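You operate a simulated robot arm through the tools that you are given. There is no shell and no other tool. Be economical: measure what you need, move in short steps, check, and stop when the job is done.

You run a simulated robot arm. Do the job below in one go: nothing can be reset, and whatever is moved stays where it is left.

Task
Set block J-51 in the black tray and prime a patch, then put the float back and close the pot.
Fine: load the small float in the small primer pot; the other block stays bare. Set down upright: small float. A coat counts when it lies all over at full strength: go over it till it gets no stronger.

It is judged by the outcome, as a careful person would: the job done as asked, and still so three seconds after it is handed in. It fails if anything else is knocked over, pushed out of place, dropped, spilled or broken.

Robot
A 6-joint arm with a two-finger parallel gripper, fixed in place. Base frame: the origin is at the foot of the arm, x ahead of it, y to its left, z up. Units: cm, degrees, N and s.
With the tool pointing down near the work surface it reaches from about 34 to 76 cm from the base axis. Its first joint turns from -66.0 to 66.0 degrees. Payload 2.45 kg.
Tool frame: the origin (TCP) lies between the finger pads and is the grasp point; the fingertips stand 2.4 cm ahead of it; z points along the fingers, y is the line along which they close. The gripper opens to 6.8 cm. The fingers are 1.7 cm wide and 1 cm thick; the gripper's body (4 by 7 cm) begins 4.1 cm behind the TCP.
Orientation is told as [roll, pitch, yaw] about the base's x, y, z axes, in that order, counted from this pose: with the fingers straight down and closing along the base's y, the tool's x points along the base's -x, its y along +y and its z along -z.

Tools
- The arm moves only by the tool play_rows. Its argument "increments" is a list of rows, each an object (a shift or turn left out is 0, a gripper value left out holds the last) with "offset": the shift along the tool's x, y, z in cm, a list of three; "delta_rot": the turn, a rotation vector about the tool's x, y, z in rad, a list of three; "claw": the finger opening in cm, from 0 to 6.8. In form: [{"offset": [x, y, z], "delta_rot": [rx, ry, rz], "claw": claw}, ...]. A call has 1 to 12 rows; each row is the pose to reach, as a shift and turn from the pose commanded when the call began, along the tool's axes at that moment. Each row takes 0.2 s and may step no farther than 5 cm and 8.6 degrees from the row before; otherwise, or with a gripper value out of range, the whole call is refused. A pose out of reach is approached as far as the arm can. The call stops where the force on the tool passes 90 N (or 10 N more than at its start, if that is more) or the arm is blocked; 0.2 s more then pass. The fingers move at their own pace (about 10.8 cm/s each) and stop on an object; they squeeze with about 39 N. The grip force told is the motor's: it shows also when the fingers shut on nothing. Time passes only in rows, and 0.2 s behind the last, so rows that repeat a pose let the fingers close. It gives the time, the measured TCP pose, the force on the tool (base axes), the opening and the grip force at its end, in the units of the frame above (readings bear some noise), with the torque about the TCP (base axes, N m) and any sound that the robot's microphone picked up.
- Cameras (640 x 400 px; columns grow to the right, rows downward): "scene" is fixed at [16.43, 40.94, 145.77]; the picture's right is [-0.79, -0.61, 0.00], its down [-0.37, 0.48, -0.80] and it looks along [0.48, -0.63, -0.60] (base axes); focal length 357 px, centre (320, 200). "wrist" rides on the gripper at [8.4, 1.1, -7.5] in the tool frame; the picture's right is [-0.13, 0.99, 0.00], its down [-0.60, -0.08, -0.79] and it looks along [-0.79, -0.10, 0.61] (tool axes); focal length 251 px, centre (320, 200). There is no depth. A picture from a camera that has moved, and an enlarged one, comes with that camera's place and axes in the base frame and with its lens.
- camera(camera): a new picture of that camera. No time passes.
- close_up(camera, box): a new picture of the part [left, top, right, bottom] of that camera's present view, enlarged. No time passes.
- job_done(): hands the job in; it is judged then, once.

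Go step by step. Nothing tells you positions but the pictures and the camera data: compare them with the known pose of the tool, close in by small moves and look again before you grip or let go. The budget is 120 turns and 76 pictures, counting those below and the enlarged ones. Unless the task says otherwise, let go and move clear before handing in, and close with one line.

The tools are called after "Call:" as name(argument=value, ...) on one line, values as JSON. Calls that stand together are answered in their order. play_rows: Moves the arm, as the interface text tells. Its arguments: {"type":"object","properties":{"increments":{"type":"array","items":{"type":"object","properties":{"offset":{"type":"array","items":{"type":"number"}},"delta_rot":{"type":"array","items":{"type":"number"}},"claw":{"type":"number"}}}}},"required":["increments"]} The other tools are called the same way: camera (camera) takes a picture; close_up (camera, box) takes an enlarged picture of a part of a camera's view; job_done () hands the job in.

At the start:

```text
clock: 0.0
tcp_pos: [44.7, -18.11, 116.52]
orientation: [0.1, -0.1, 0.0]
contact_force: [0.8, 0.0, 0.0]
moment: [0.02, 0.0, 0.0]
gripper_width: 6.8
grip_force: 0.1
```

scene: 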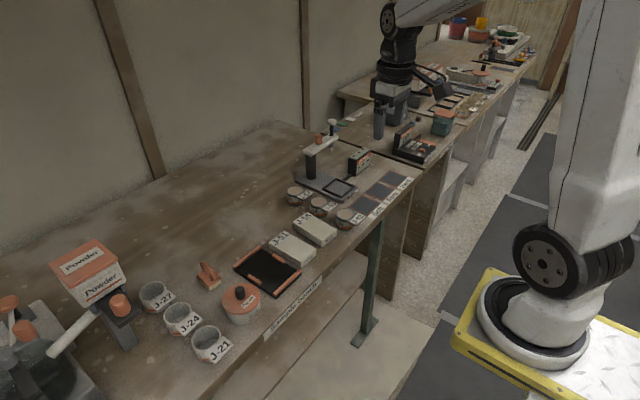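
wrist: 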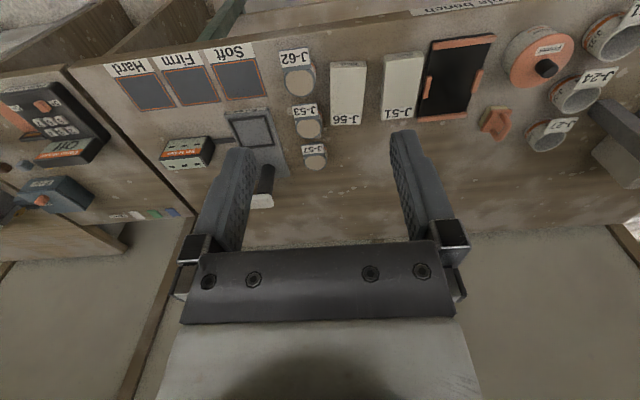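

I see a bench with two blocks (J-56, J-51), a black tray, a primer pot with lid, an orange float and cups. I'll take enlarged views to locate things.

Call:
close_up(camera="scene", box=[180, 210, 350, 330])

Call:
close_up(camera="wrist", box=[320, 10, 640, 210])

Call:
close_up(camera="scene", box=[0, 220, 240, 400])

```text
3.33 times, centred on (265, 270) of scene
camera zoom: at [16.43, 40.94, 145.77], right [-0.79, -0.61, 0.0], down [-0.37, 0.48, -0.8], along [0.48, -0.63, -0.6], focal length 1189 px, centre (503, -33)
```

zoom: 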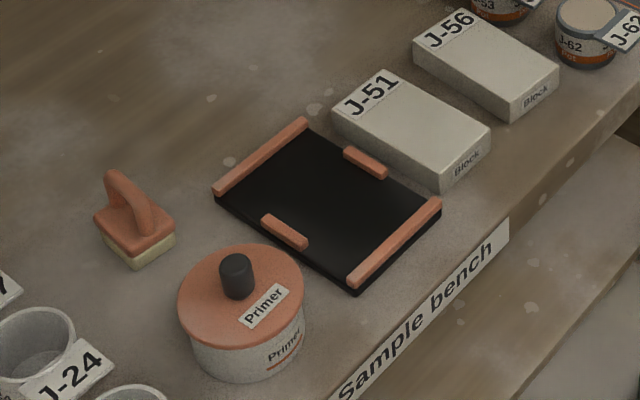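

```text
2.00 times, centred on (480, 110) of wrist
camera zoom: at [36.23, -16.99, 124.01], right [0.13, 0.99, 0.0], down [0.6, -0.08, 0.79], along [0.79, -0.1, -0.61], focal length 503 px, centre (0, 380)
```

zoom: 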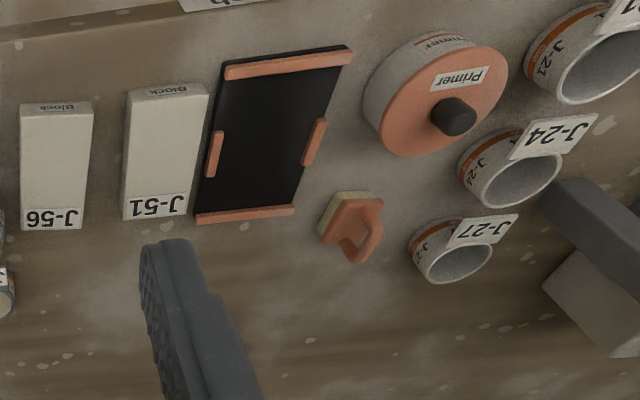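

```text
2.22 times, centred on (120, 310) of scene
camera zoom: at [16.43, 40.94, 145.77], right [-0.79, -0.61, 0.0], down [-0.37, 0.48, -0.8], along [0.48, -0.63, -0.6], focal length 792 px, centre (764, -44)
```

zoom: 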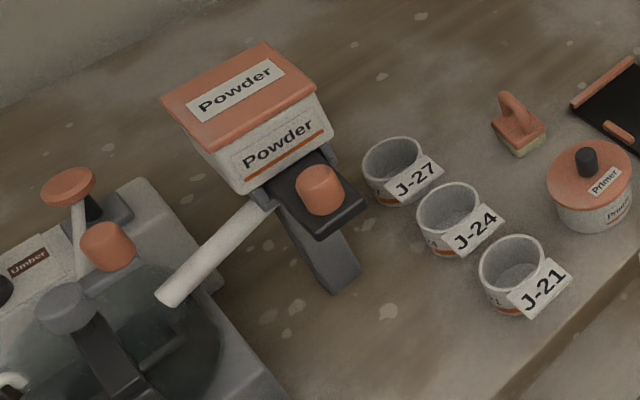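

Triangulating puts the block tops near z≈82, J-51 around (61, -6), the pot knob near (58, 13.6, 86). I'll move lower for better measurements.

Call:
play_rows(increments=[{"offset": [-1, 3, 3.3]}, {"offset": [-2, 6, 6.6]}, {"offset": [-3, 9, 9.9]}, {"offset": [-4, 12, 13.2]}, {"offset": [-5, 15, 16.5]}, {"offset": [-5, 15, 16.5]}])

Call:
camera(camera="wrist")

```text
clock: 1.4
tcp_pos: [49.71, -3.08, 99.99]
orientation: [0.0, -0.1, 0.0]
contact_force: [0.4, -0.4, -0.8]
moment: [0.0, -0.02, 0.01]
gripper_width: 6.79
grip_force: 0.1
```

```text
70 pictures are left
camera wrist: at [41.33, -1.89, 107.4], right [0.13, 0.99, 0.0], down [0.6, -0.08, 0.79], along [0.79, -0.1, -0.61], focal length 251 px, centre (320, 200)
```

wrist: 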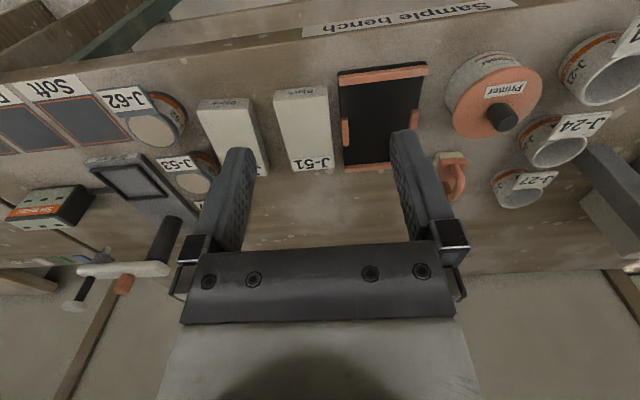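

The wrist view now covers the objects; I'll enlarge the block/tray/pot region.

Call:
close_up(camera="wrist", box=[270, 50, 430, 190])

Call:
close_up(camera="wrist", box=[400, 40, 560, 220])

Call:
close_up(camera="scene", box=[225, 220, 325, 300])

```text
2.86 times, centred on (350, 120) of wrist
camera zoom: at [41.33, -1.89, 107.4], right [0.13, 0.99, 0.0], down [0.6, -0.08, 0.79], along [0.79, -0.1, -0.61], focal length 718 px, centre (234, 429)
```

zoom: 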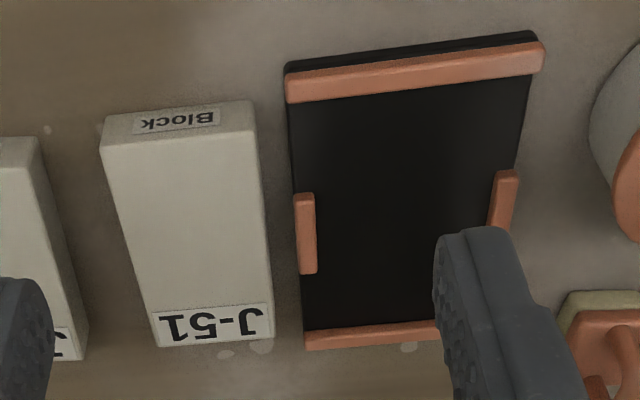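

```text
2.22 times, centred on (480, 130) of wrist
camera zoom: at [41.33, -1.89, 107.4], right [0.13, 0.99, 0.0], down [0.6, -0.08, 0.79], along [0.79, -0.1, -0.61], focal length 559 px, centre (-36, 356)
```

zoom: 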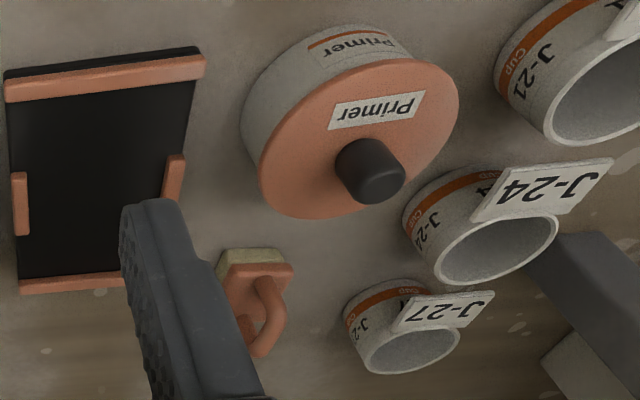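

```text
5.00 times, centred on (275, 260) of scene
camera zoom: at [16.43, 40.94, 145.77], right [-0.79, -0.61, 0.0], down [-0.37, 0.48, -0.8], along [0.48, -0.63, -0.6], focal length 1783 px, centre (545, -100)
```

zoom: 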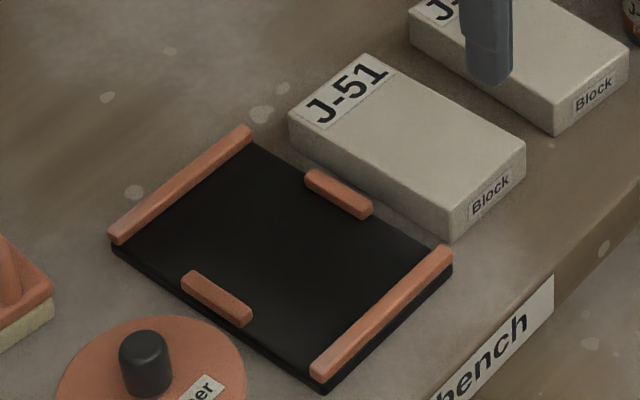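

J-51 is about 11×5.8 cm, centred near (61.45, -6.2), top z≈82.05; tray centre near (62, 3). I'll hover above the block and check.

Call:
play_rows(increments=[{"offset": [-4, -1, 1]}, {"offset": [-8, -2, 4]}, {"offset": [-11.74, -3.12, 7]}, {"offset": [-11.74, -3.12, 11]}, {"offset": [-11.74, -3.12, 13]}, {"offset": [-11.74, -3.12, 13]}])

Call:
camera(camera="wrist")

Call:
close_up(camera="scene", box=[225, 200, 345, 290])

```text
refused: row 2 steps farther than a row can; nothing moved
```

```text
66 pictures are left
camera wrist: at [41.33, -1.89, 107.4], right [0.13, 0.99, 0.0], down [0.6, -0.08, 0.79], along [0.79, -0.1, -0.61], focal length 251 px, centre (320, 200)
```

wrist: 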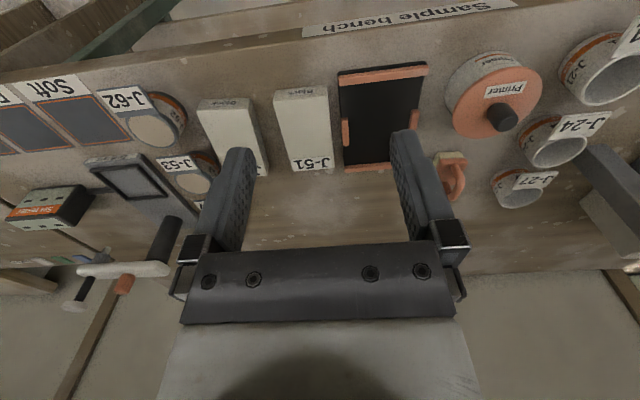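

```text
4.44 times, centred on (285, 245) of scene
camera zoom: at [16.43, 40.94, 145.77], right [-0.79, -0.61, 0.0], down [-0.37, 0.48, -0.8], along [0.48, -0.63, -0.6], focal length 1585 px, centre (476, 0)
```

zoom: 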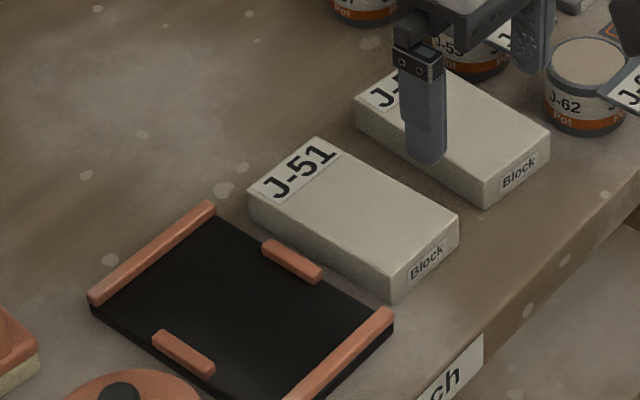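

The step was too long; I'll retry with shorter rows.

Call:
play_rows(increments=[{"offset": [-4, -1, 1]}, {"offset": [-7, -2, 4]}, {"offset": [-10, -3, 7]}, {"offset": [-11.74, -3.12, 11]}, {"offset": [-11.74, -3.12, 13]}, {"offset": [-11.74, -3.12, 13]}])

Call:
camera(camera="wrist")

Call:
close_up(camera="scene", box=[225, 200, 345, 290])

```text
clock: 2.8
tcp_pos: [61.28, -6.16, 86.86]
orientation: [0.0, -0.1, -0.1]
contact_force: [-0.2, -0.2, 0.6]
moment: [-0.02, 0.03, -0.02]
gripper_width: 6.8
grip_force: 0.0
```

```text
64 pictures are left
camera wrist: at [53.0, -5.12, 94.42], right [0.13, 0.99, 0.0], down [0.6, -0.08, 0.79], along [0.79, -0.1, -0.61], focal length 251 px, centre (320, 200)
```

wrist: 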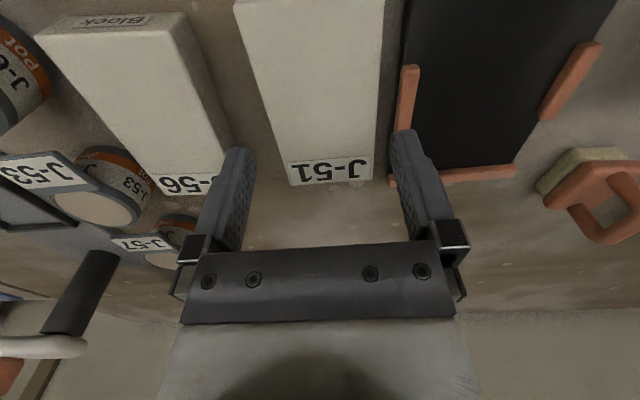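

```text
4.44 times, centred on (285, 245) of scene
camera zoom: at [16.43, 40.94, 145.77], right [-0.79, -0.61, 0.0], down [-0.37, 0.48, -0.8], along [0.48, -0.63, -0.6], focal length 1585 px, centre (476, 0)
```

zoom: 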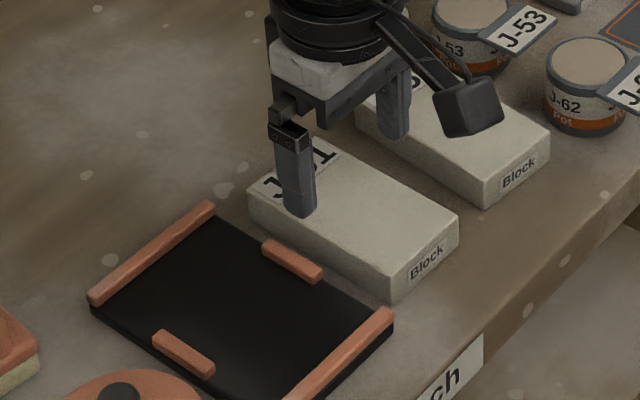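

The tool is centred on the block (block y from about -9.2 to -3.1). I'll descend and grip.

Call:
play_rows(increments=[{"offset": [0, 0, 1.5]}, {"offset": [0, 0, 2.5]}, {"offset": [0, 0, 3.4]}, {"offset": [0, 0, 3.4]}, {"offset": [0, 0, 3.4], "claw": 5}, {"offset": [0, 0, 3.4], "claw": 5}, {"offset": [0, 0, 3.4], "claw": 5}])

```text
clock: 4.4
tcp_pos: [61.38, -6.33, 83.68]
orientation: [0.0, 0.0, 0.1]
contact_force: [0.5, 0.7, 0.9]
moment: [0.14, 0.03, -0.01]
gripper_width: 5.92
grip_force: 38.8
```

Gripped at 5.92 cm. Lifting slightly and moving over the tray, then looking.

Call:
play_rows(increments=[{"offset": [0, 0, -1]}, {"offset": [0, 0, -2]}, {"offset": [0, 0, -3]}, {"offset": [-0.2, 3, -3]}, {"offset": [-0.5, 6, -3]}, {"offset": [-0.5, 9.3, -3]}, {"offset": [-0.5, 9.3, -3]}])

Call:
camera(camera="wrist")

Call:
close_up(camera="scene", box=[225, 200, 345, 290])

```text
clock: 6.0
tcp_pos: [61.9, 3.16, 86.76]
orientation: [0.0, -0.1, 0.0]
contact_force: [-0.4, -0.1, 0.4]
moment: [-0.02, 0.01, -0.02]
gripper_width: 5.01
grip_force: 0.1
```

```text
62 pictures are left
camera wrist: at [53.51, 4.18, 94.18], right [0.13, 0.99, 0.0], down [0.6, -0.08, 0.79], along [0.79, -0.1, -0.61], focal length 251 px, centre (320, 200)
```

wrist: 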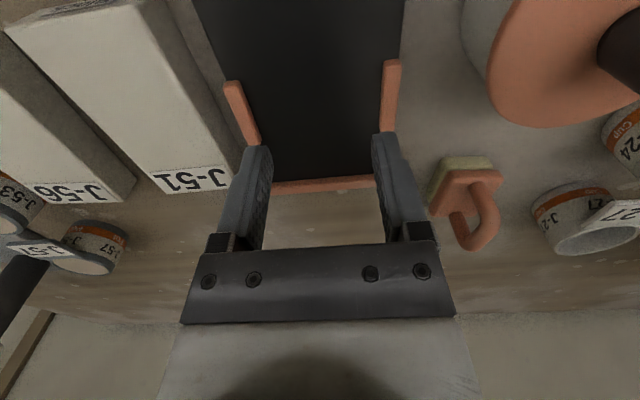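

```text
4.44 times, centred on (285, 245) of scene
camera zoom: at [16.43, 40.94, 145.77], right [-0.79, -0.61, 0.0], down [-0.37, 0.48, -0.8], along [0.48, -0.63, -0.6], focal length 1585 px, centre (476, 0)
```

zoom: 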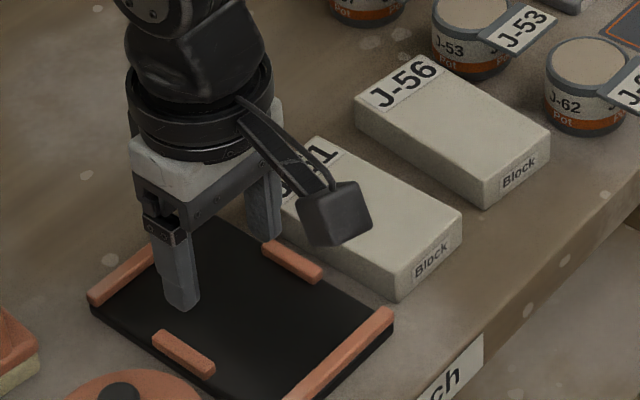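

The block slipped out of a too shallow grip and stayed where it was. I'll go back and grip deeper.

Call:
play_rows(increments=[{"offset": [0.3, -4, 0], "claw": 6.8}, {"offset": [0.6, -8, 0]}, {"offset": [0.6, -9.45, 0]}, {"offset": [0.6, -9.45, 0]}, {"offset": [0.6, -9.45, 1.5]}, {"offset": [0.6, -9.45, 2.7]}, {"offset": [0.6, -9.45, 3.9]}, {"offset": [0.6, -9.45, 3.9]}, {"offset": [0.6, -9.45, 3.9], "claw": 4}, {"offset": [0.6, -9.45, 3.9], "claw": 4}, {"offset": [0.6, -9.45, 3.9], "claw": 4}])

Call:
camera(camera="wrist")

```text
clock: 8.4
tcp_pos: [61.43, -6.45, 82.77]
orientation: [0.0, -0.1, 0.0]
contact_force: [-0.7, -0.2, 0.2]
moment: [-0.01, -0.05, -0.03]
gripper_width: 5.96
grip_force: 39.0
```

```text
60 pictures are left
camera wrist: at [52.99, -5.29, 90.24], right [0.13, 0.99, 0.0], down [0.6, -0.08, 0.79], along [0.79, -0.1, -0.61], focal length 251 px, centre (320, 200)
```

wrist: 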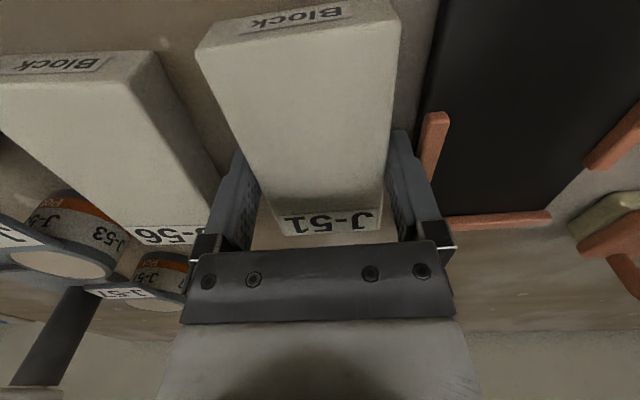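

Now gripped with more overlap; lifting slowly to check it holds.

Call:
play_rows(increments=[{"offset": [0, 0, -0.3]}, {"offset": [0, 0, -0.8]}, {"offset": [0, 0, -1.5]}, {"offset": [0, 0, -2.2]}, {"offset": [0, 0, -3]}, {"offset": [0, 0, -3]}])

Call:
close_up(camera="scene", box=[225, 200, 345, 290])

```text
clock: 9.8
tcp_pos: [61.28, -6.36, 85.78]
orientation: [0.1, -0.1, 0.0]
contact_force: [0.4, -1.2, -1.2]
moment: [0.01, 0.0, -0.03]
gripper_width: 5.97
grip_force: 38.0
```

```text
4.44 times, centred on (285, 245) of scene
camera zoom: at [16.43, 40.94, 145.77], right [-0.79, -0.61, 0.0], down [-0.37, 0.48, -0.8], along [0.48, -0.63, -0.6], focal length 1585 px, centre (476, 0)
```

zoom: 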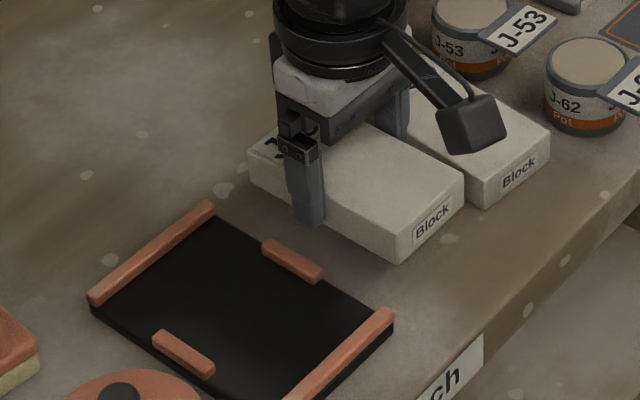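

The block is held. Moving it over the tray and checking alignment.

Call:
play_rows(increments=[{"offset": [-0.2, 3, 0]}, {"offset": [-0.4, 6, 0]}, {"offset": [-0.6, 9.35, 0]}, {"offset": [-0.6, 9.35, 0]}])

Call:
camera(camera="wrist")

Call:
close_up(camera="scene", box=[220, 210, 330, 300])

```text
clock: 10.8
tcp_pos: [61.88, 2.94, 85.77]
orientation: [0.1, -0.2, 0.0]
contact_force: [0.2, -0.5, -1.0]
moment: [0.0, 0.01, 0.03]
gripper_width: 5.95
grip_force: 38.8
```

```text
58 pictures are left
camera wrist: at [53.57, 4.04, 93.2], right [0.13, 0.99, 0.0], down [0.6, -0.08, 0.79], along [0.79, -0.1, -0.61], focal length 251 px, centre (320, 200)
```

wrist: 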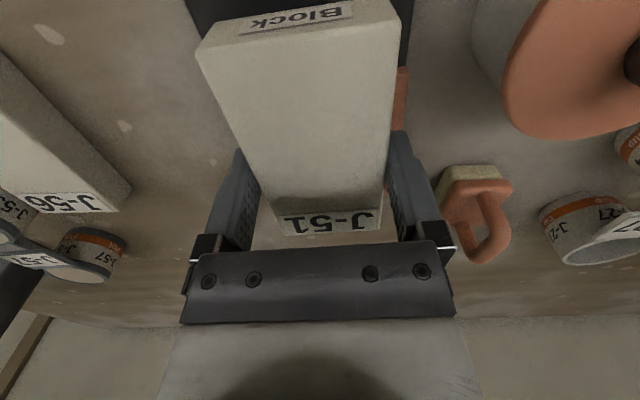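

```text
4.44 times, centred on (275, 255) of scene
camera zoom: at [16.43, 40.94, 145.77], right [-0.79, -0.61, 0.0], down [-0.37, 0.48, -0.8], along [0.48, -0.63, -0.6], focal length 1585 px, centre (520, -44)
```

zoom: 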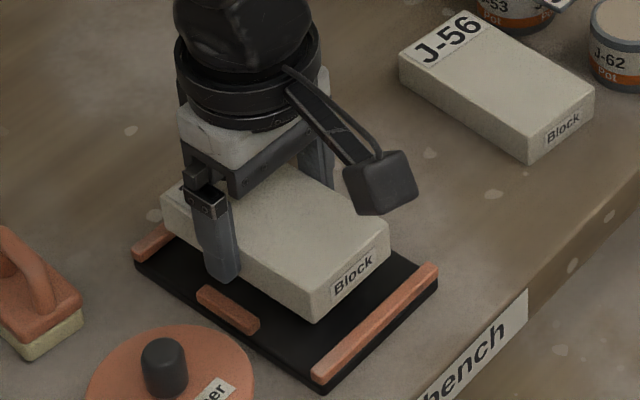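

Alignment looks right. Lowering in small steps while watching the force.

Call:
play_rows(increments=[{"offset": [0, 0, 0.5]}, {"offset": [0, 0, 1]}, {"offset": [0, 0, 1.5]}, {"offset": [0, 0, 1.7]}])

Call:
close_up(camera="scene", box=[220, 210, 330, 300])

```text
clock: 11.8
tcp_pos: [62.01, 2.83, 84.2]
orientation: [0.0, -0.1, -0.1]
contact_force: [-10.4, -0.8, 19.1]
moment: [0.29, 0.27, 0.08]
gripper_width: 5.96
grip_force: 39.0
```

```text
4.44 times, centred on (275, 255) of scene
camera zoom: at [16.36, 40.94, 145.78], right [-0.79, -0.61, 0.0], down [-0.37, 0.48, -0.8], along [0.48, -0.63, -0.6], focal length 1585 px, centre (520, -44)
```

zoom: 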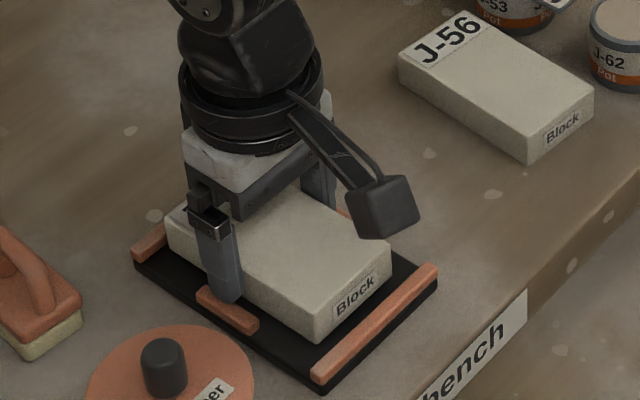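

Contact felt at about 19 N; I'll look closely at what touches before going on.

Call:
close_up(camera="scene", box=[240, 245, 300, 300])

Call:
camera(camera="wrist")

```text
7.27 times, centred on (270, 272) of scene
camera zoom: at [16.36, 40.94, 145.78], right [-0.79, -0.61, 0.0], down [-0.37, 0.48, -0.8], along [0.48, -0.63, -0.6], focal length 2593 px, centre (684, -327)
```

zoom: 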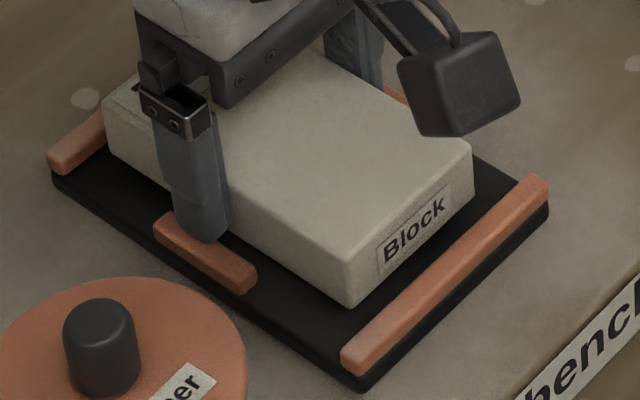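

```text
54 pictures are left
camera wrist: at [53.53, 4.03, 91.65], right [0.13, 0.99, 0.0], down [0.6, -0.08, 0.79], along [0.79, -0.1, -0.61], focal length 251 px, centre (320, 200)
```

wrist: 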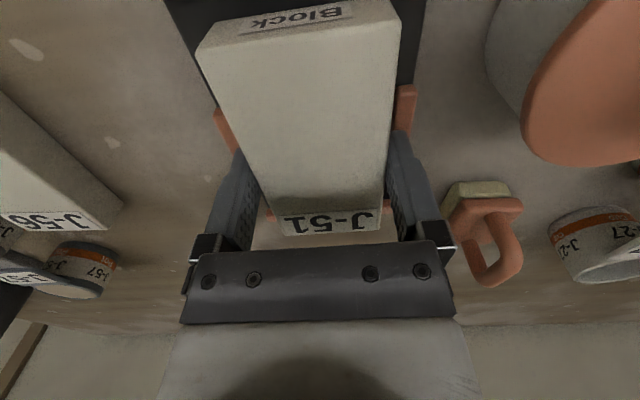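

The fingers are resting on the tray's side bars before the block is seated. Rather than drop it, I'll return it to the bench and regrip nearer its far end, where the fingers clear the side bars.

Call:
play_rows(increments=[{"offset": [0, 0, -0.8]}, {"offset": [0, 0, -1.7]}, {"offset": [0, -3, -1.7]}, {"offset": [0, -6, -1.7]}, {"offset": [0, -9.3, -1.7]}, {"offset": [0, -9.3, -1.7]}, {"offset": [0, -9.3, -0.7]}, {"offset": [0, -9.3, 0.3]}, {"offset": [0, -9.3, 0.9]}, {"offset": [0, -9.3, 1.1]}])

```text
clock: 14.0
tcp_pos: [61.92, -6.31, 82.93]
orientation: [0.0, -0.2, 0.0]
contact_force: [-0.3, 0.5, -1.6]
moment: [0.01, 0.01, -0.02]
gripper_width: 5.94
grip_force: 39.0
```

Call:
play_rows(increments=[{"offset": [0, 0, 0.15]}, {"offset": [0, 0, 0.2]}])

```text
clock: 14.6
tcp_pos: [61.87, -6.32, 82.79]
orientation: [0.1, -0.2, 0.0]
contact_force: [0.3, 0.7, -1.2]
moment: [0.0, -0.02, 0.0]
gripper_width: 5.95
grip_force: 38.4
```

Not yet in contact; lowering further by small steps.

Call:
play_rows(increments=[{"offset": [0, 0, 0.1]}, {"offset": [0, 0, 0.15]}, {"offset": [0, 0, 0.2]}])

Call:
close_up(camera="scene", box=[225, 200, 345, 290])

```text
clock: 15.4
tcp_pos: [61.85, -6.32, 82.73]
orientation: [0.0, -0.2, 0.0]
contact_force: [-11.5, -0.3, 28.6]
moment: [0.03, 0.53, 0.05]
gripper_width: 5.95
grip_force: 39.7
```

```text
4.44 times, centred on (285, 245) of scene
camera zoom: at [16.34, 40.95, 145.78], right [-0.79, -0.61, 0.0], down [-0.37, 0.48, -0.8], along [0.48, -0.63, -0.6], focal length 1585 px, centre (476, 0)
```

zoom: 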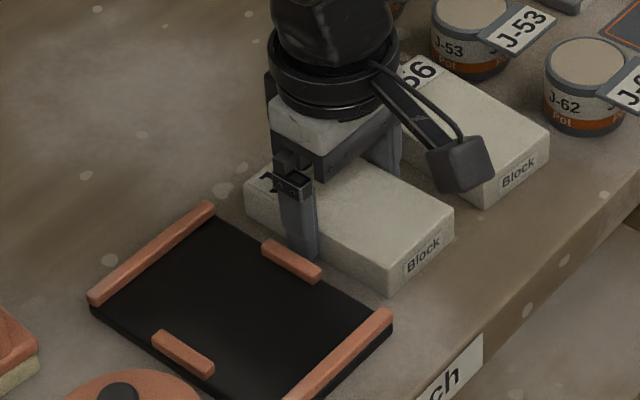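

The block is back on the bench. I'll release, shift 3.3 cm toward its far end, and regrip.

Call:
play_rows(increments=[{"offset": [0, 0, -0.15]}, {"offset": [0, 0, -0.15], "claw": 6.8}, {"offset": [0, 0, -0.15], "claw": 6.8}, {"offset": [0, 0, -1.5]}, {"offset": [0, 0, -3]}, {"offset": [-3.3, 0, -3]}, {"offset": [-3.3, 0, -3]}])

Call:
camera(camera="wrist")

```text
clock: 17.0
tcp_pos: [65.3, -6.34, 85.45]
orientation: [0.0, -0.1, -0.1]
contact_force: [0.9, 0.0, -1.2]
moment: [0.0, 0.01, -0.02]
gripper_width: 6.79
grip_force: 0.0
```

```text
52 pictures are left
camera wrist: at [56.84, -5.19, 93.02], right [0.13, 0.99, 0.0], down [0.6, -0.08, 0.79], along [0.79, -0.1, -0.61], focal length 251 px, centre (320, 200)
```

wrist: 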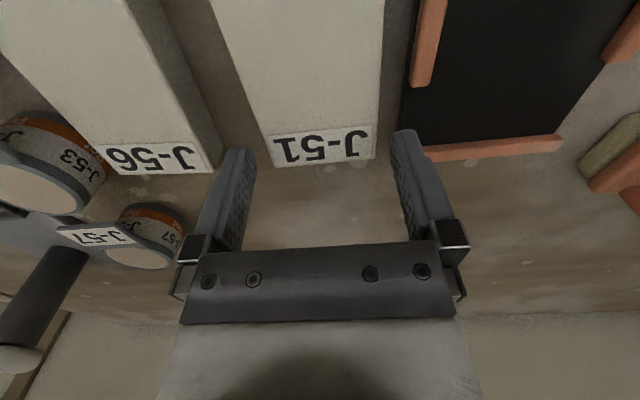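

The block is still aligned with its far end at x≈67.3. Descending and gripping.

Call:
play_rows(increments=[{"offset": [0, 0, 1]}, {"offset": [0, 0, 2]}, {"offset": [0, 0, 2.65]}, {"offset": [0, 0, 2.65]}, {"offset": [0, 0, 2.65], "claw": 4}, {"offset": [0, 0, 2.65], "claw": 4}, {"offset": [0, 0, 2.65], "claw": 4}, {"offset": [0, 0, 1.7]}, {"offset": [0, 0, 0.7]}, {"offset": [0, 0, -0.4]}, {"offset": [0, 0, -0.4]}])

Call:
close_up(camera="scene", box=[225, 200, 345, 290])

```text
clock: 19.4
tcp_pos: [65.17, -6.36, 86.09]
orientation: [0.0, 0.0, 0.1]
contact_force: [0.0, -0.6, -1.8]
moment: [0.01, -0.02, 0.03]
gripper_width: 5.97
grip_force: 38.7
```

```text
4.44 times, centred on (285, 245) of scene
camera zoom: at [16.43, 40.94, 145.77], right [-0.79, -0.61, 0.0], down [-0.37, 0.48, -0.8], along [0.48, -0.63, -0.6], focal length 1585 px, centre (476, 0)
```

zoom: 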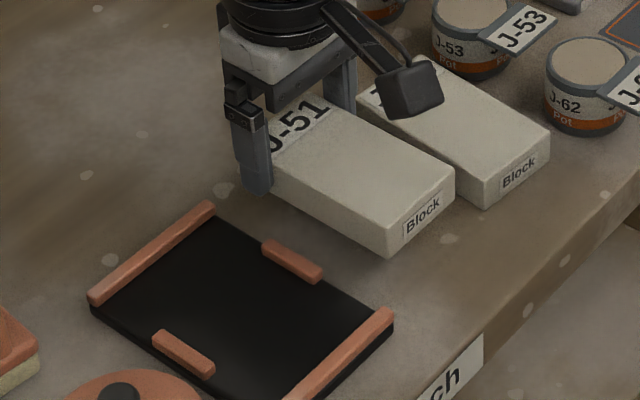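

Held level. Moving over the tray and lowering gently.

Call:
play_rows(increments=[{"offset": [0, 3, 0]}, {"offset": [0, 6, 0]}, {"offset": [0, 9.15, 0]}, {"offset": [0, 9.15, 0]}, {"offset": [0, 9.15, 0.8]}, {"offset": [0, 9.15, 1.5]}, {"offset": [0, 9.15, 1.7]}])

Call:
close_up(camera="scene", box=[220, 210, 330, 300])

```text
clock: 21.0
tcp_pos: [65.23, 2.92, 84.29]
orientation: [0.1, 0.0, 0.0]
contact_force: [0.6, 0.3, -0.5]
moment: [-0.02, -0.07, -0.02]
gripper_width: 5.95
grip_force: 39.0
```

```text
4.44 times, centred on (275, 255) of scene
camera zoom: at [16.43, 40.94, 145.77], right [-0.79, -0.61, 0.0], down [-0.37, 0.48, -0.8], along [0.48, -0.63, -0.6], focal length 1585 px, centre (520, -44)
```

zoom: 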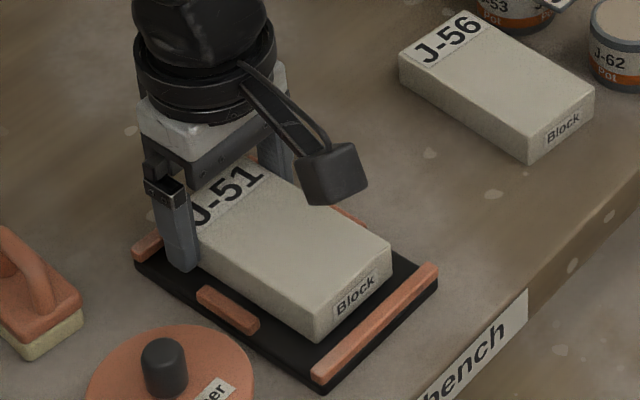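

Clear so far; lowering in 0.1–0.2 cm steps.

Call:
play_rows(increments=[{"offset": [0, 0, 0.1]}, {"offset": [0, 0, 0.2]}, {"offset": [0, 0, 0.3]}])

```text
clock: 21.8
tcp_pos: [65.07, 2.93, 84.12]
orientation: [-0.1, -0.1, -0.1]
contact_force: [0.2, 0.5, -1.6]
moment: [0.01, -0.04, 0.02]
gripper_width: 5.98
grip_force: 39.1
```

Call:
play_rows(increments=[{"offset": [0, 0, 0.1]}, {"offset": [0, 0, 0.2]}, {"offset": [0, 0, 0.25]}])

```text
clock: 22.6
tcp_pos: [65.19, 2.88, 83.81]
orientation: [0.0, -0.2, 0.1]
contact_force: [-8.7, 0.7, 22.7]
moment: [0.08, 0.94, -0.05]
gripper_width: 5.95
grip_force: 39.6
```

Contact at about 1 cm above bench level, matching the tray floor. Releasing and rising.

Call:
play_rows(increments=[{"offset": [0, 0, -0.1]}, {"offset": [0, 0, -0.1], "claw": 6.6}, {"offset": [0, 0, -0.1], "claw": 6.6}, {"offset": [0, 0, -1.5]}, {"offset": [0, 0, -4]}, {"offset": [0, 0, -8]}, {"offset": [0, 0, -8]}])

Call:
close_up(camera="scene", box=[220, 210, 330, 300])

Call:
camera(camera="wrist")

```text
clock: 24.2
tcp_pos: [65.13, 2.87, 91.73]
orientation: [0.0, -0.1, 0.0]
contact_force: [-0.1, 0.1, -0.8]
moment: [0.02, 0.02, 0.0]
gripper_width: 6.6
grip_force: 0.0
```

```text
4.44 times, centred on (275, 255) of scene
camera zoom: at [16.43, 40.94, 145.77], right [-0.79, -0.61, 0.0], down [-0.37, 0.48, -0.8], along [0.48, -0.63, -0.6], focal length 1585 px, centre (520, -44)
```

zoom: 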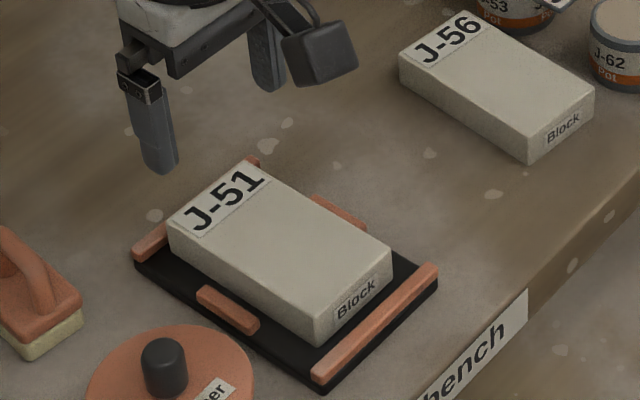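

```text
48 pictures are left
camera wrist: at [56.82, 3.94, 99.2], right [0.13, 0.99, 0.0], down [0.6, -0.08, 0.79], along [0.79, -0.1, -0.61], focal length 251 px, centre (320, 200)
```

wrist: 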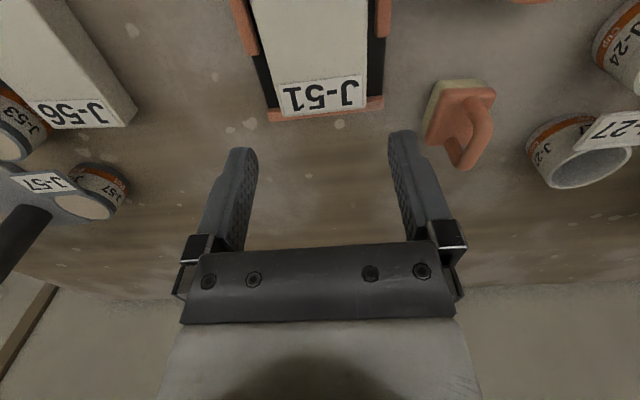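

Block J-51 is seated in the tray. Next the pot lid: its knob is near (57.8, 13.7, 87); I'll hover above and look.

Call:
play_rows(increments=[{"offset": [1.5, 3, -1], "claw": 4.5}, {"offset": [3.5, 6, -2]}, {"offset": [5.5, 9, -2]}, {"offset": [7.3, 10.8, -2]}, {"offset": [7.3, 10.8, -2]}])

Call:
camera(camera="wrist")

Call:
close_up(camera="scene", box=[180, 240, 300, 330])

```text
clock: 25.4
tcp_pos: [57.92, 13.58, 93.74]
orientation: [0.0, -0.1, 0.0]
contact_force: [-0.4, -0.1, -0.3]
moment: [0.01, 0.01, 0.0]
gripper_width: 4.51
grip_force: 0.0
```

```text
47 pictures are left
camera wrist: at [49.52, 14.79, 101.2], right [0.13, 0.99, 0.0], down [0.6, -0.08, 0.79], along [0.79, -0.1, -0.61], focal length 251 px, centre (320, 200)
```

wrist: 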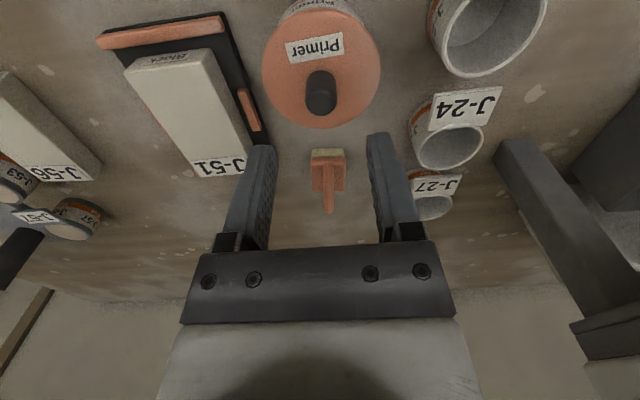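

```text
4.44 times, centred on (240, 285) of scene
camera zoom: at [16.43, 40.94, 145.77], right [-0.79, -0.61, 0.0], down [-0.37, 0.48, -0.8], along [0.48, -0.63, -0.6], focal length 1585 px, centre (676, -178)
```

zoom: 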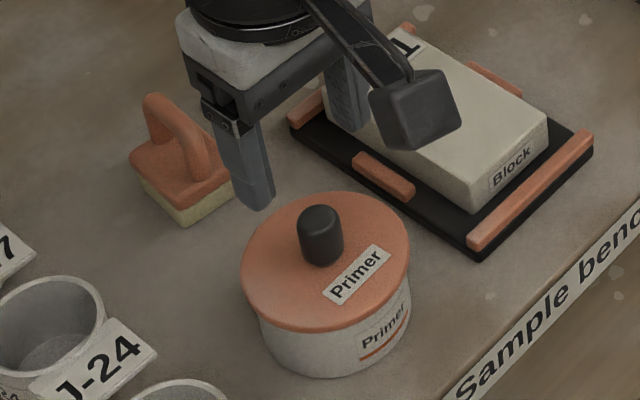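

Knob agrees at about (57.9, 13.7), top z≈87.5. Descending onto it and gripping.

Call:
play_rows(increments=[{"offset": [0.05, 0.05, 2], "claw": 4.5}, {"offset": [0.05, 0.05, 4]}, {"offset": [0.05, 0.05, 5]}, {"offset": [0.05, 0.05, 5.5]}, {"offset": [0.05, 0.05, 5.5]}, {"offset": [0.05, 0.05, 5.5], "claw": 0.5}, {"offset": [0.05, 0.05, 5.5], "claw": 0.5}, {"offset": [0.05, 0.05, 5.5], "claw": 0.5}])

Call:
close_up(camera="scene", box=[180, 240, 300, 330])

```text
clock: 27.2
tcp_pos: [57.74, 13.57, 88.18]
orientation: [0.1, -0.1, 0.0]
contact_force: [-0.3, -0.5, 0.3]
moment: [0.04, -0.01, 0.0]
gripper_width: 1.8
grip_force: 36.4
heard: snap
```

```text
4.44 times, centred on (240, 285) of scene
camera zoom: at [16.43, 40.94, 145.77], right [-0.79, -0.61, 0.0], down [-0.37, 0.48, -0.8], along [0.48, -0.63, -0.6], focal length 1585 px, centre (676, -178)
```

zoom: 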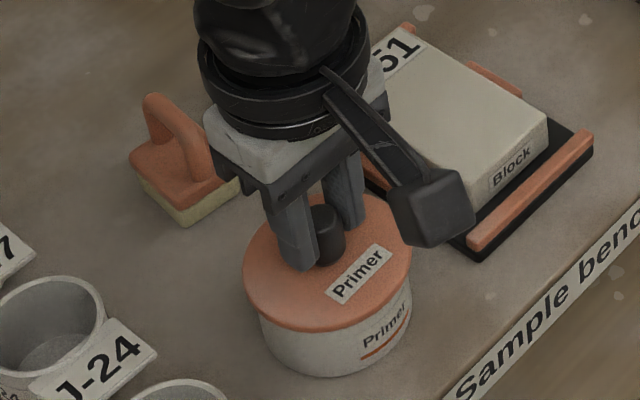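

The knob is held (1.8 cm). Lifting the lid straight up.

Call:
play_rows(increments=[{"offset": [0, 0, -0.5]}, {"offset": [0, 0, -1]}, {"offset": [0, 0, -2]}, {"offset": [0, 0, -4]}, {"offset": [0, 0, -7]}, {"offset": [0, 0, -7]}])

Call:
close_up(camera="scene", box=[180, 220, 300, 330])

```text
clock: 28.6
tcp_pos: [57.78, 13.67, 95.18]
orientation: [0.0, -0.1, 0.0]
contact_force: [0.2, 0.5, -1.1]
moment: [-0.01, -0.04, 0.02]
gripper_width: 1.76
grip_force: 35.9
```

```text
3.64 times, centred on (240, 275) of scene
camera zoom: at [16.43, 40.94, 145.77], right [-0.79, -0.61, 0.0], down [-0.37, 0.48, -0.8], along [0.48, -0.63, -0.6], focal length 1297 px, centre (611, -73)
```

zoom: 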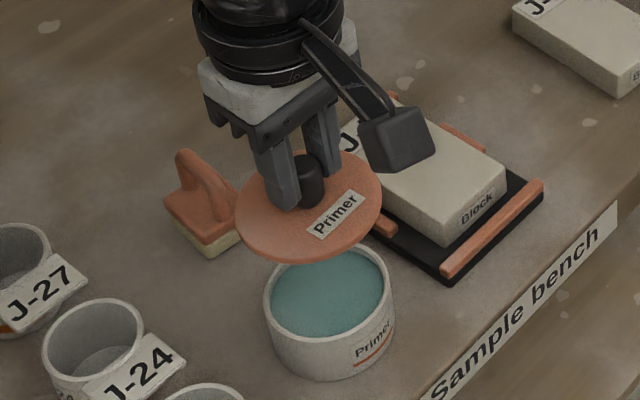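

The lid is off and the pot holds teal primer. I'll carry the lid to the clear bench spot near (71, -6.5).

Call:
play_rows(increments=[{"offset": [-2.2, -3.4, 0]}, {"offset": [-4.4, -6.8, 0]}, {"offset": [-6.6, -10.2, 0]}, {"offset": [-8.8, -13.6, 0]}, {"offset": [-11, -17, 0]}, {"offset": [-13.2, -20.2, 0]}, {"offset": [-13.2, -20.2, 3]}, {"offset": [-13.2, -20.2, 6]}, {"offset": [-13.2, -20.2, 9]}, {"offset": [-13.2, -20.2, 9]}])

Call:
close_up(camera="scene", box=[225, 190, 345, 280])

```text
clock: 30.8
tcp_pos: [71.13, -6.65, 86.28]
orientation: [0.0, -0.1, 0.0]
contact_force: [-0.1, -0.2, -0.3]
moment: [-0.04, 0.01, 0.02]
gripper_width: 1.76
grip_force: 36.1
```

```text
4.44 times, centred on (285, 235) of scene
camera zoom: at [16.43, 40.94, 145.77], right [-0.79, -0.61, 0.0], down [-0.37, 0.48, -0.8], along [0.48, -0.63, -0.6], focal length 1585 px, centre (476, 44)
```

zoom: 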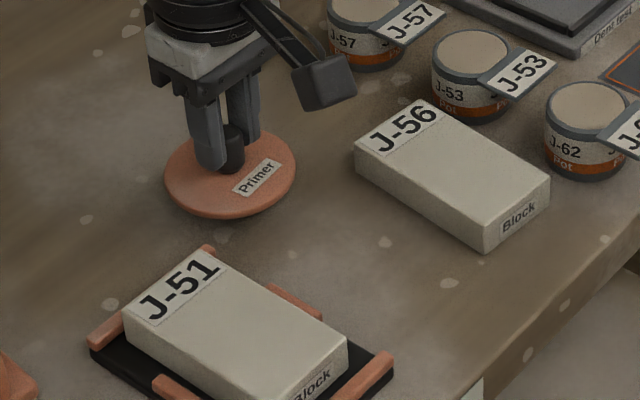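

Clear on all sides. Lowering the lid to the bench in small steps.

Call:
play_rows(increments=[{"offset": [0, 0, 1]}, {"offset": [0, 0, 2]}, {"offset": [0, 0, 2.3]}, {"offset": [0, 0, 2.5]}])

```text
clock: 31.8
tcp_pos: [71.27, -6.47, 84.02]
orientation: [-0.1, -0.7, -0.1]
contact_force: [-5.3, 0.2, 26.7]
moment: [0.06, 0.12, -0.05]
gripper_width: 1.85
grip_force: 37.0
```

The lid is on the bench. Releasing and rising, then moving toward the float.

Call:
play_rows(increments=[{"offset": [0, 0, -0.2]}, {"offset": [0, 0, -0.2], "claw": 4.5}, {"offset": [0, 0, -0.2], "claw": 4.5}, {"offset": [0, 0, -3]}, {"offset": [0, 0, -7]}, {"offset": [0, 0, -11.5]}, {"offset": [1, 4.5, -11.5]}, {"offset": [2, 9, -11.5]}, {"offset": [4, 13, -11.5]}, {"offset": [5, 17, -11.5]}, {"offset": [6, 20, -11.5]}, {"offset": [6, 20, -11.5]}])

Call:
camera(camera="wrist")

Call:
camera(camera="scene")

```text
clock: 34.4
tcp_pos: [64.87, 13.39, 95.2]
orientation: [0.0, -0.1, -0.1]
contact_force: [0.6, 0.4, -0.6]
moment: [0.0, 0.03, -0.02]
gripper_width: 4.51
grip_force: 0.1
```

```text
42 pictures are left
camera wrist: at [56.62, 14.51, 102.7], right [0.13, 0.99, 0.0], down [0.6, -0.08, 0.79], along [0.79, -0.1, -0.61], focal length 251 px, centre (320, 200)
```

wrist: 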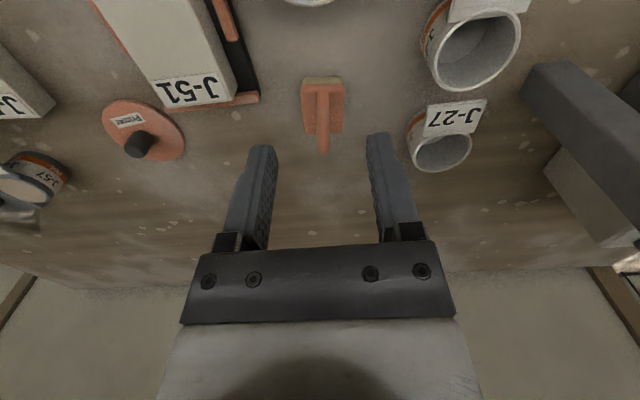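

```text
41 pictures are left
```

scene: 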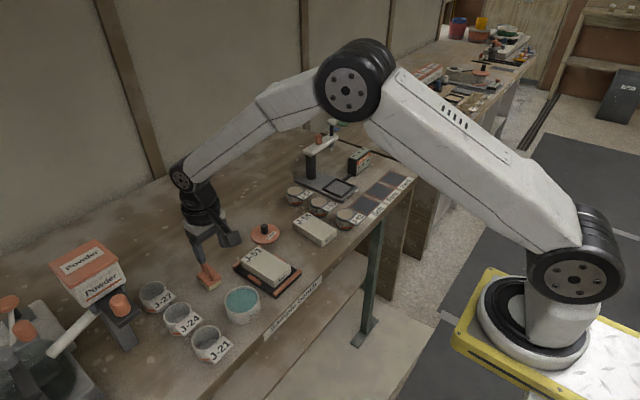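

The float's handle runs along x, so the fingers close across it in y. I'll enlarge to locate it.

Call:
close_up(camera="wrist", box=[280, 60, 376, 160])

Call:
close_up(camera="scene", box=[180, 245, 270, 325])

```text
4.00 times, centred on (328, 110) of wrist
camera zoom: at [56.62, 14.51, 102.7], right [0.13, 0.99, 0.0], down [0.6, -0.08, 0.79], along [0.79, -0.1, -0.61], focal length 1006 px, centre (288, 560)
```

zoom: 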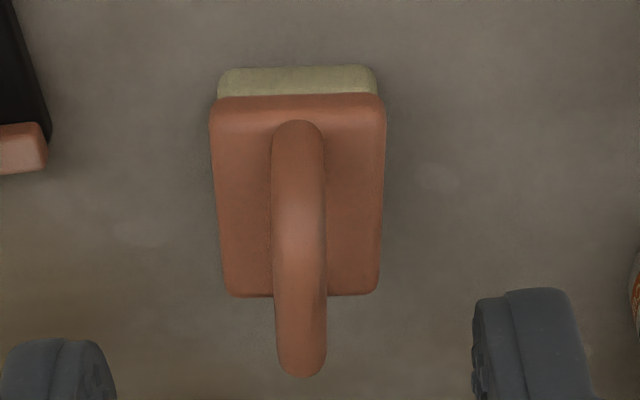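

```text
5.00 times, centred on (225, 285) of scene
camera zoom: at [16.42, 40.94, 145.77], right [-0.79, -0.61, 0.0], down [-0.37, 0.48, -0.8], along [0.48, -0.63, -0.6], focal length 1783 px, centre (795, -225)
```

zoom: 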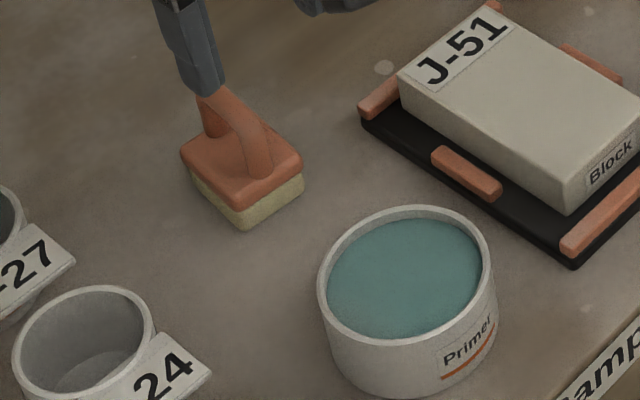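

The float is about 5.2×3.7 cm, centred near (70.4, 12.9), turned about −5°, handle top near z≈86. I'll hover above with a matching yaw and look.

Call:
play_rows(increments=[{"offset": [-3, -0.3, 1]}, {"offset": [-5.5, -0.5, 3], "delta_rot": [0, 0, 0.09]}, {"offset": [-5.5, -0.5, 6], "delta_rot": [0, 0, 0.09]}, {"offset": [-5.5, -0.5, 6], "delta_rot": [0, 0, 0.09]}])

Call:
camera(camera="wrist")

Call:
close_up(camera="scene", box=[165, 225, 255, 305])

```text
clock: 35.4
tcp_pos: [70.55, 13.08, 89.13]
orientation: [0.0, -0.2, -5.2]
contact_force: [0.0, 0.8, 0.0]
moment: [0.01, 0.0, -0.03]
gripper_width: 4.48
grip_force: 0.1
```

```text
38 pictures are left
camera wrist: at [62.29, 14.82, 96.6], right [0.22, 0.98, 0.0], down [0.59, -0.13, 0.79], along [0.78, -0.17, -0.61], focal length 251 px, centre (320, 200)
```

wrist: 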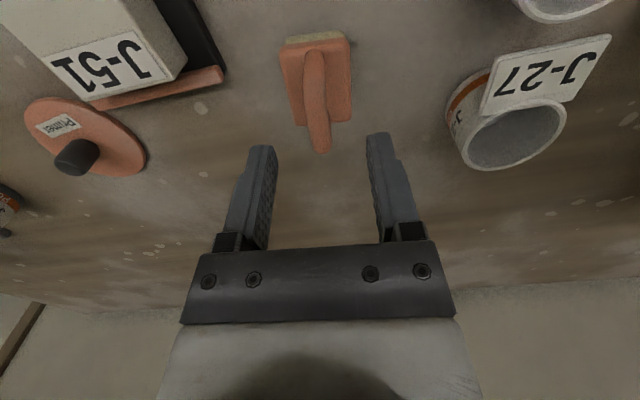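

```text
5.00 times, centred on (210, 265) of scene
camera zoom: at [16.43, 40.94, 145.77], right [-0.79, -0.61, 0.0], down [-0.37, 0.48, -0.8], along [0.48, -0.63, -0.6], focal length 1783 px, centre (870, -125)
```

zoom: 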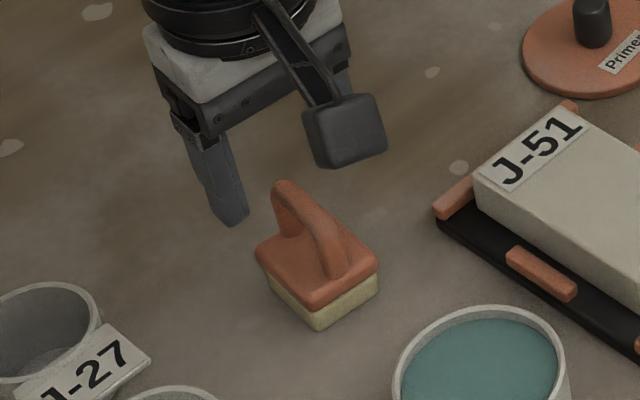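

The handle centre is near (70.1, 12.85). Descending over it and gripping.

Call:
play_rows(increments=[{"offset": [0.43, -0.27, 1.2], "claw": 4.5}, {"offset": [0.43, -0.27, 2.8]}, {"offset": [0.43, -0.27, 4.4]}, {"offset": [0.43, -0.27, 4.4]}, {"offset": [0.43, -0.27, 4.4], "claw": 0.3}, {"offset": [0.43, -0.27, 4.4], "claw": 0.3}, {"offset": [0.43, -0.27, 4.4], "claw": 0.3}])

Call:
close_up(camera="scene", box=[165, 225, 255, 305])

Call:
camera(camera="wrist")

```text
clock: 37.0
tcp_pos: [70.08, 12.79, 84.76]
orientation: [0.0, -0.2, -5.1]
contact_force: [0.9, 0.1, 0.0]
moment: [0.01, -0.01, 0.0]
gripper_width: 3.69
grip_force: 39.2
```

```text
5.00 times, centred on (210, 265) of scene
camera zoom: at [16.43, 40.94, 145.77], right [-0.79, -0.61, 0.0], down [-0.37, 0.48, -0.8], along [0.48, -0.63, -0.6], focal length 1783 px, centre (870, -125)
```

zoom: 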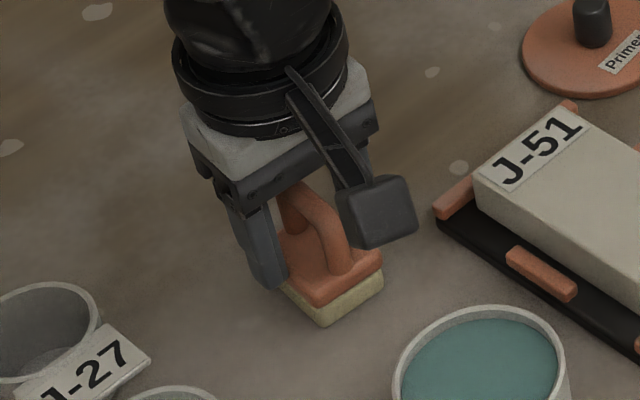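

```text
35 pictures are left
camera wrist: at [61.84, 14.61, 92.21], right [0.22, 0.98, 0.0], down [0.59, -0.13, 0.79], along [0.78, -0.17, -0.61], focal length 251 px, centre (320, 200)
```

wrist: 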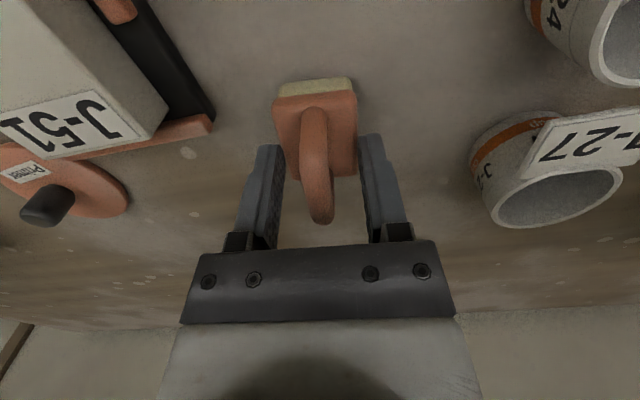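

The fingers closed on the float's plate (3.69 cm), not the handle. I'll open, rise 1.1 cm and grip the handle only.

Call:
play_rows(increments=[{"offset": [0, 0, 0], "claw": 4.5}, {"offset": [0, 0, 0], "claw": 4.5}, {"offset": [0, 0, -0.6]}, {"offset": [0, 0, -1.1]}, {"offset": [0, 0, -1.1]}, {"offset": [0, 0, -1.1], "claw": 0.3}, {"offset": [0, 0, -1.1], "claw": 0.3}, {"offset": [0, 0, -1.1], "claw": 0.3}])

Call:
close_up(camera="scene", box=[165, 225, 255, 305])

```text
clock: 38.8
tcp_pos: [70.08, 12.55, 85.85]
orientation: [0.1, 0.0, -5.1]
contact_force: [0.1, 0.1, -0.1]
moment: [0.02, 0.02, 0.01]
gripper_width: 0.96
grip_force: 31.4
```

```text
5.00 times, centred on (210, 265) of scene
camera zoom: at [16.43, 40.94, 145.77], right [-0.79, -0.61, 0.0], down [-0.37, 0.48, -0.8], along [0.48, -0.63, -0.6], focal length 1783 px, centre (870, -125)
```

zoom: 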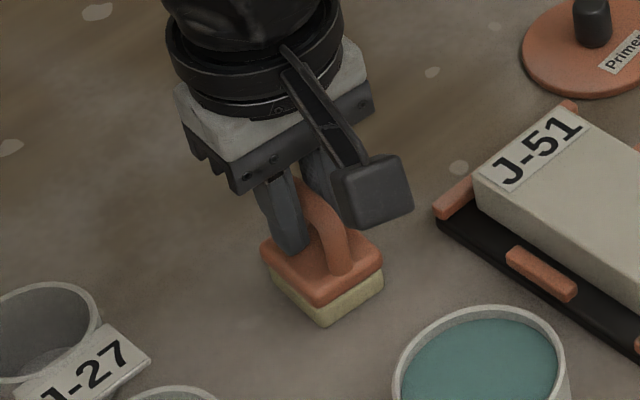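

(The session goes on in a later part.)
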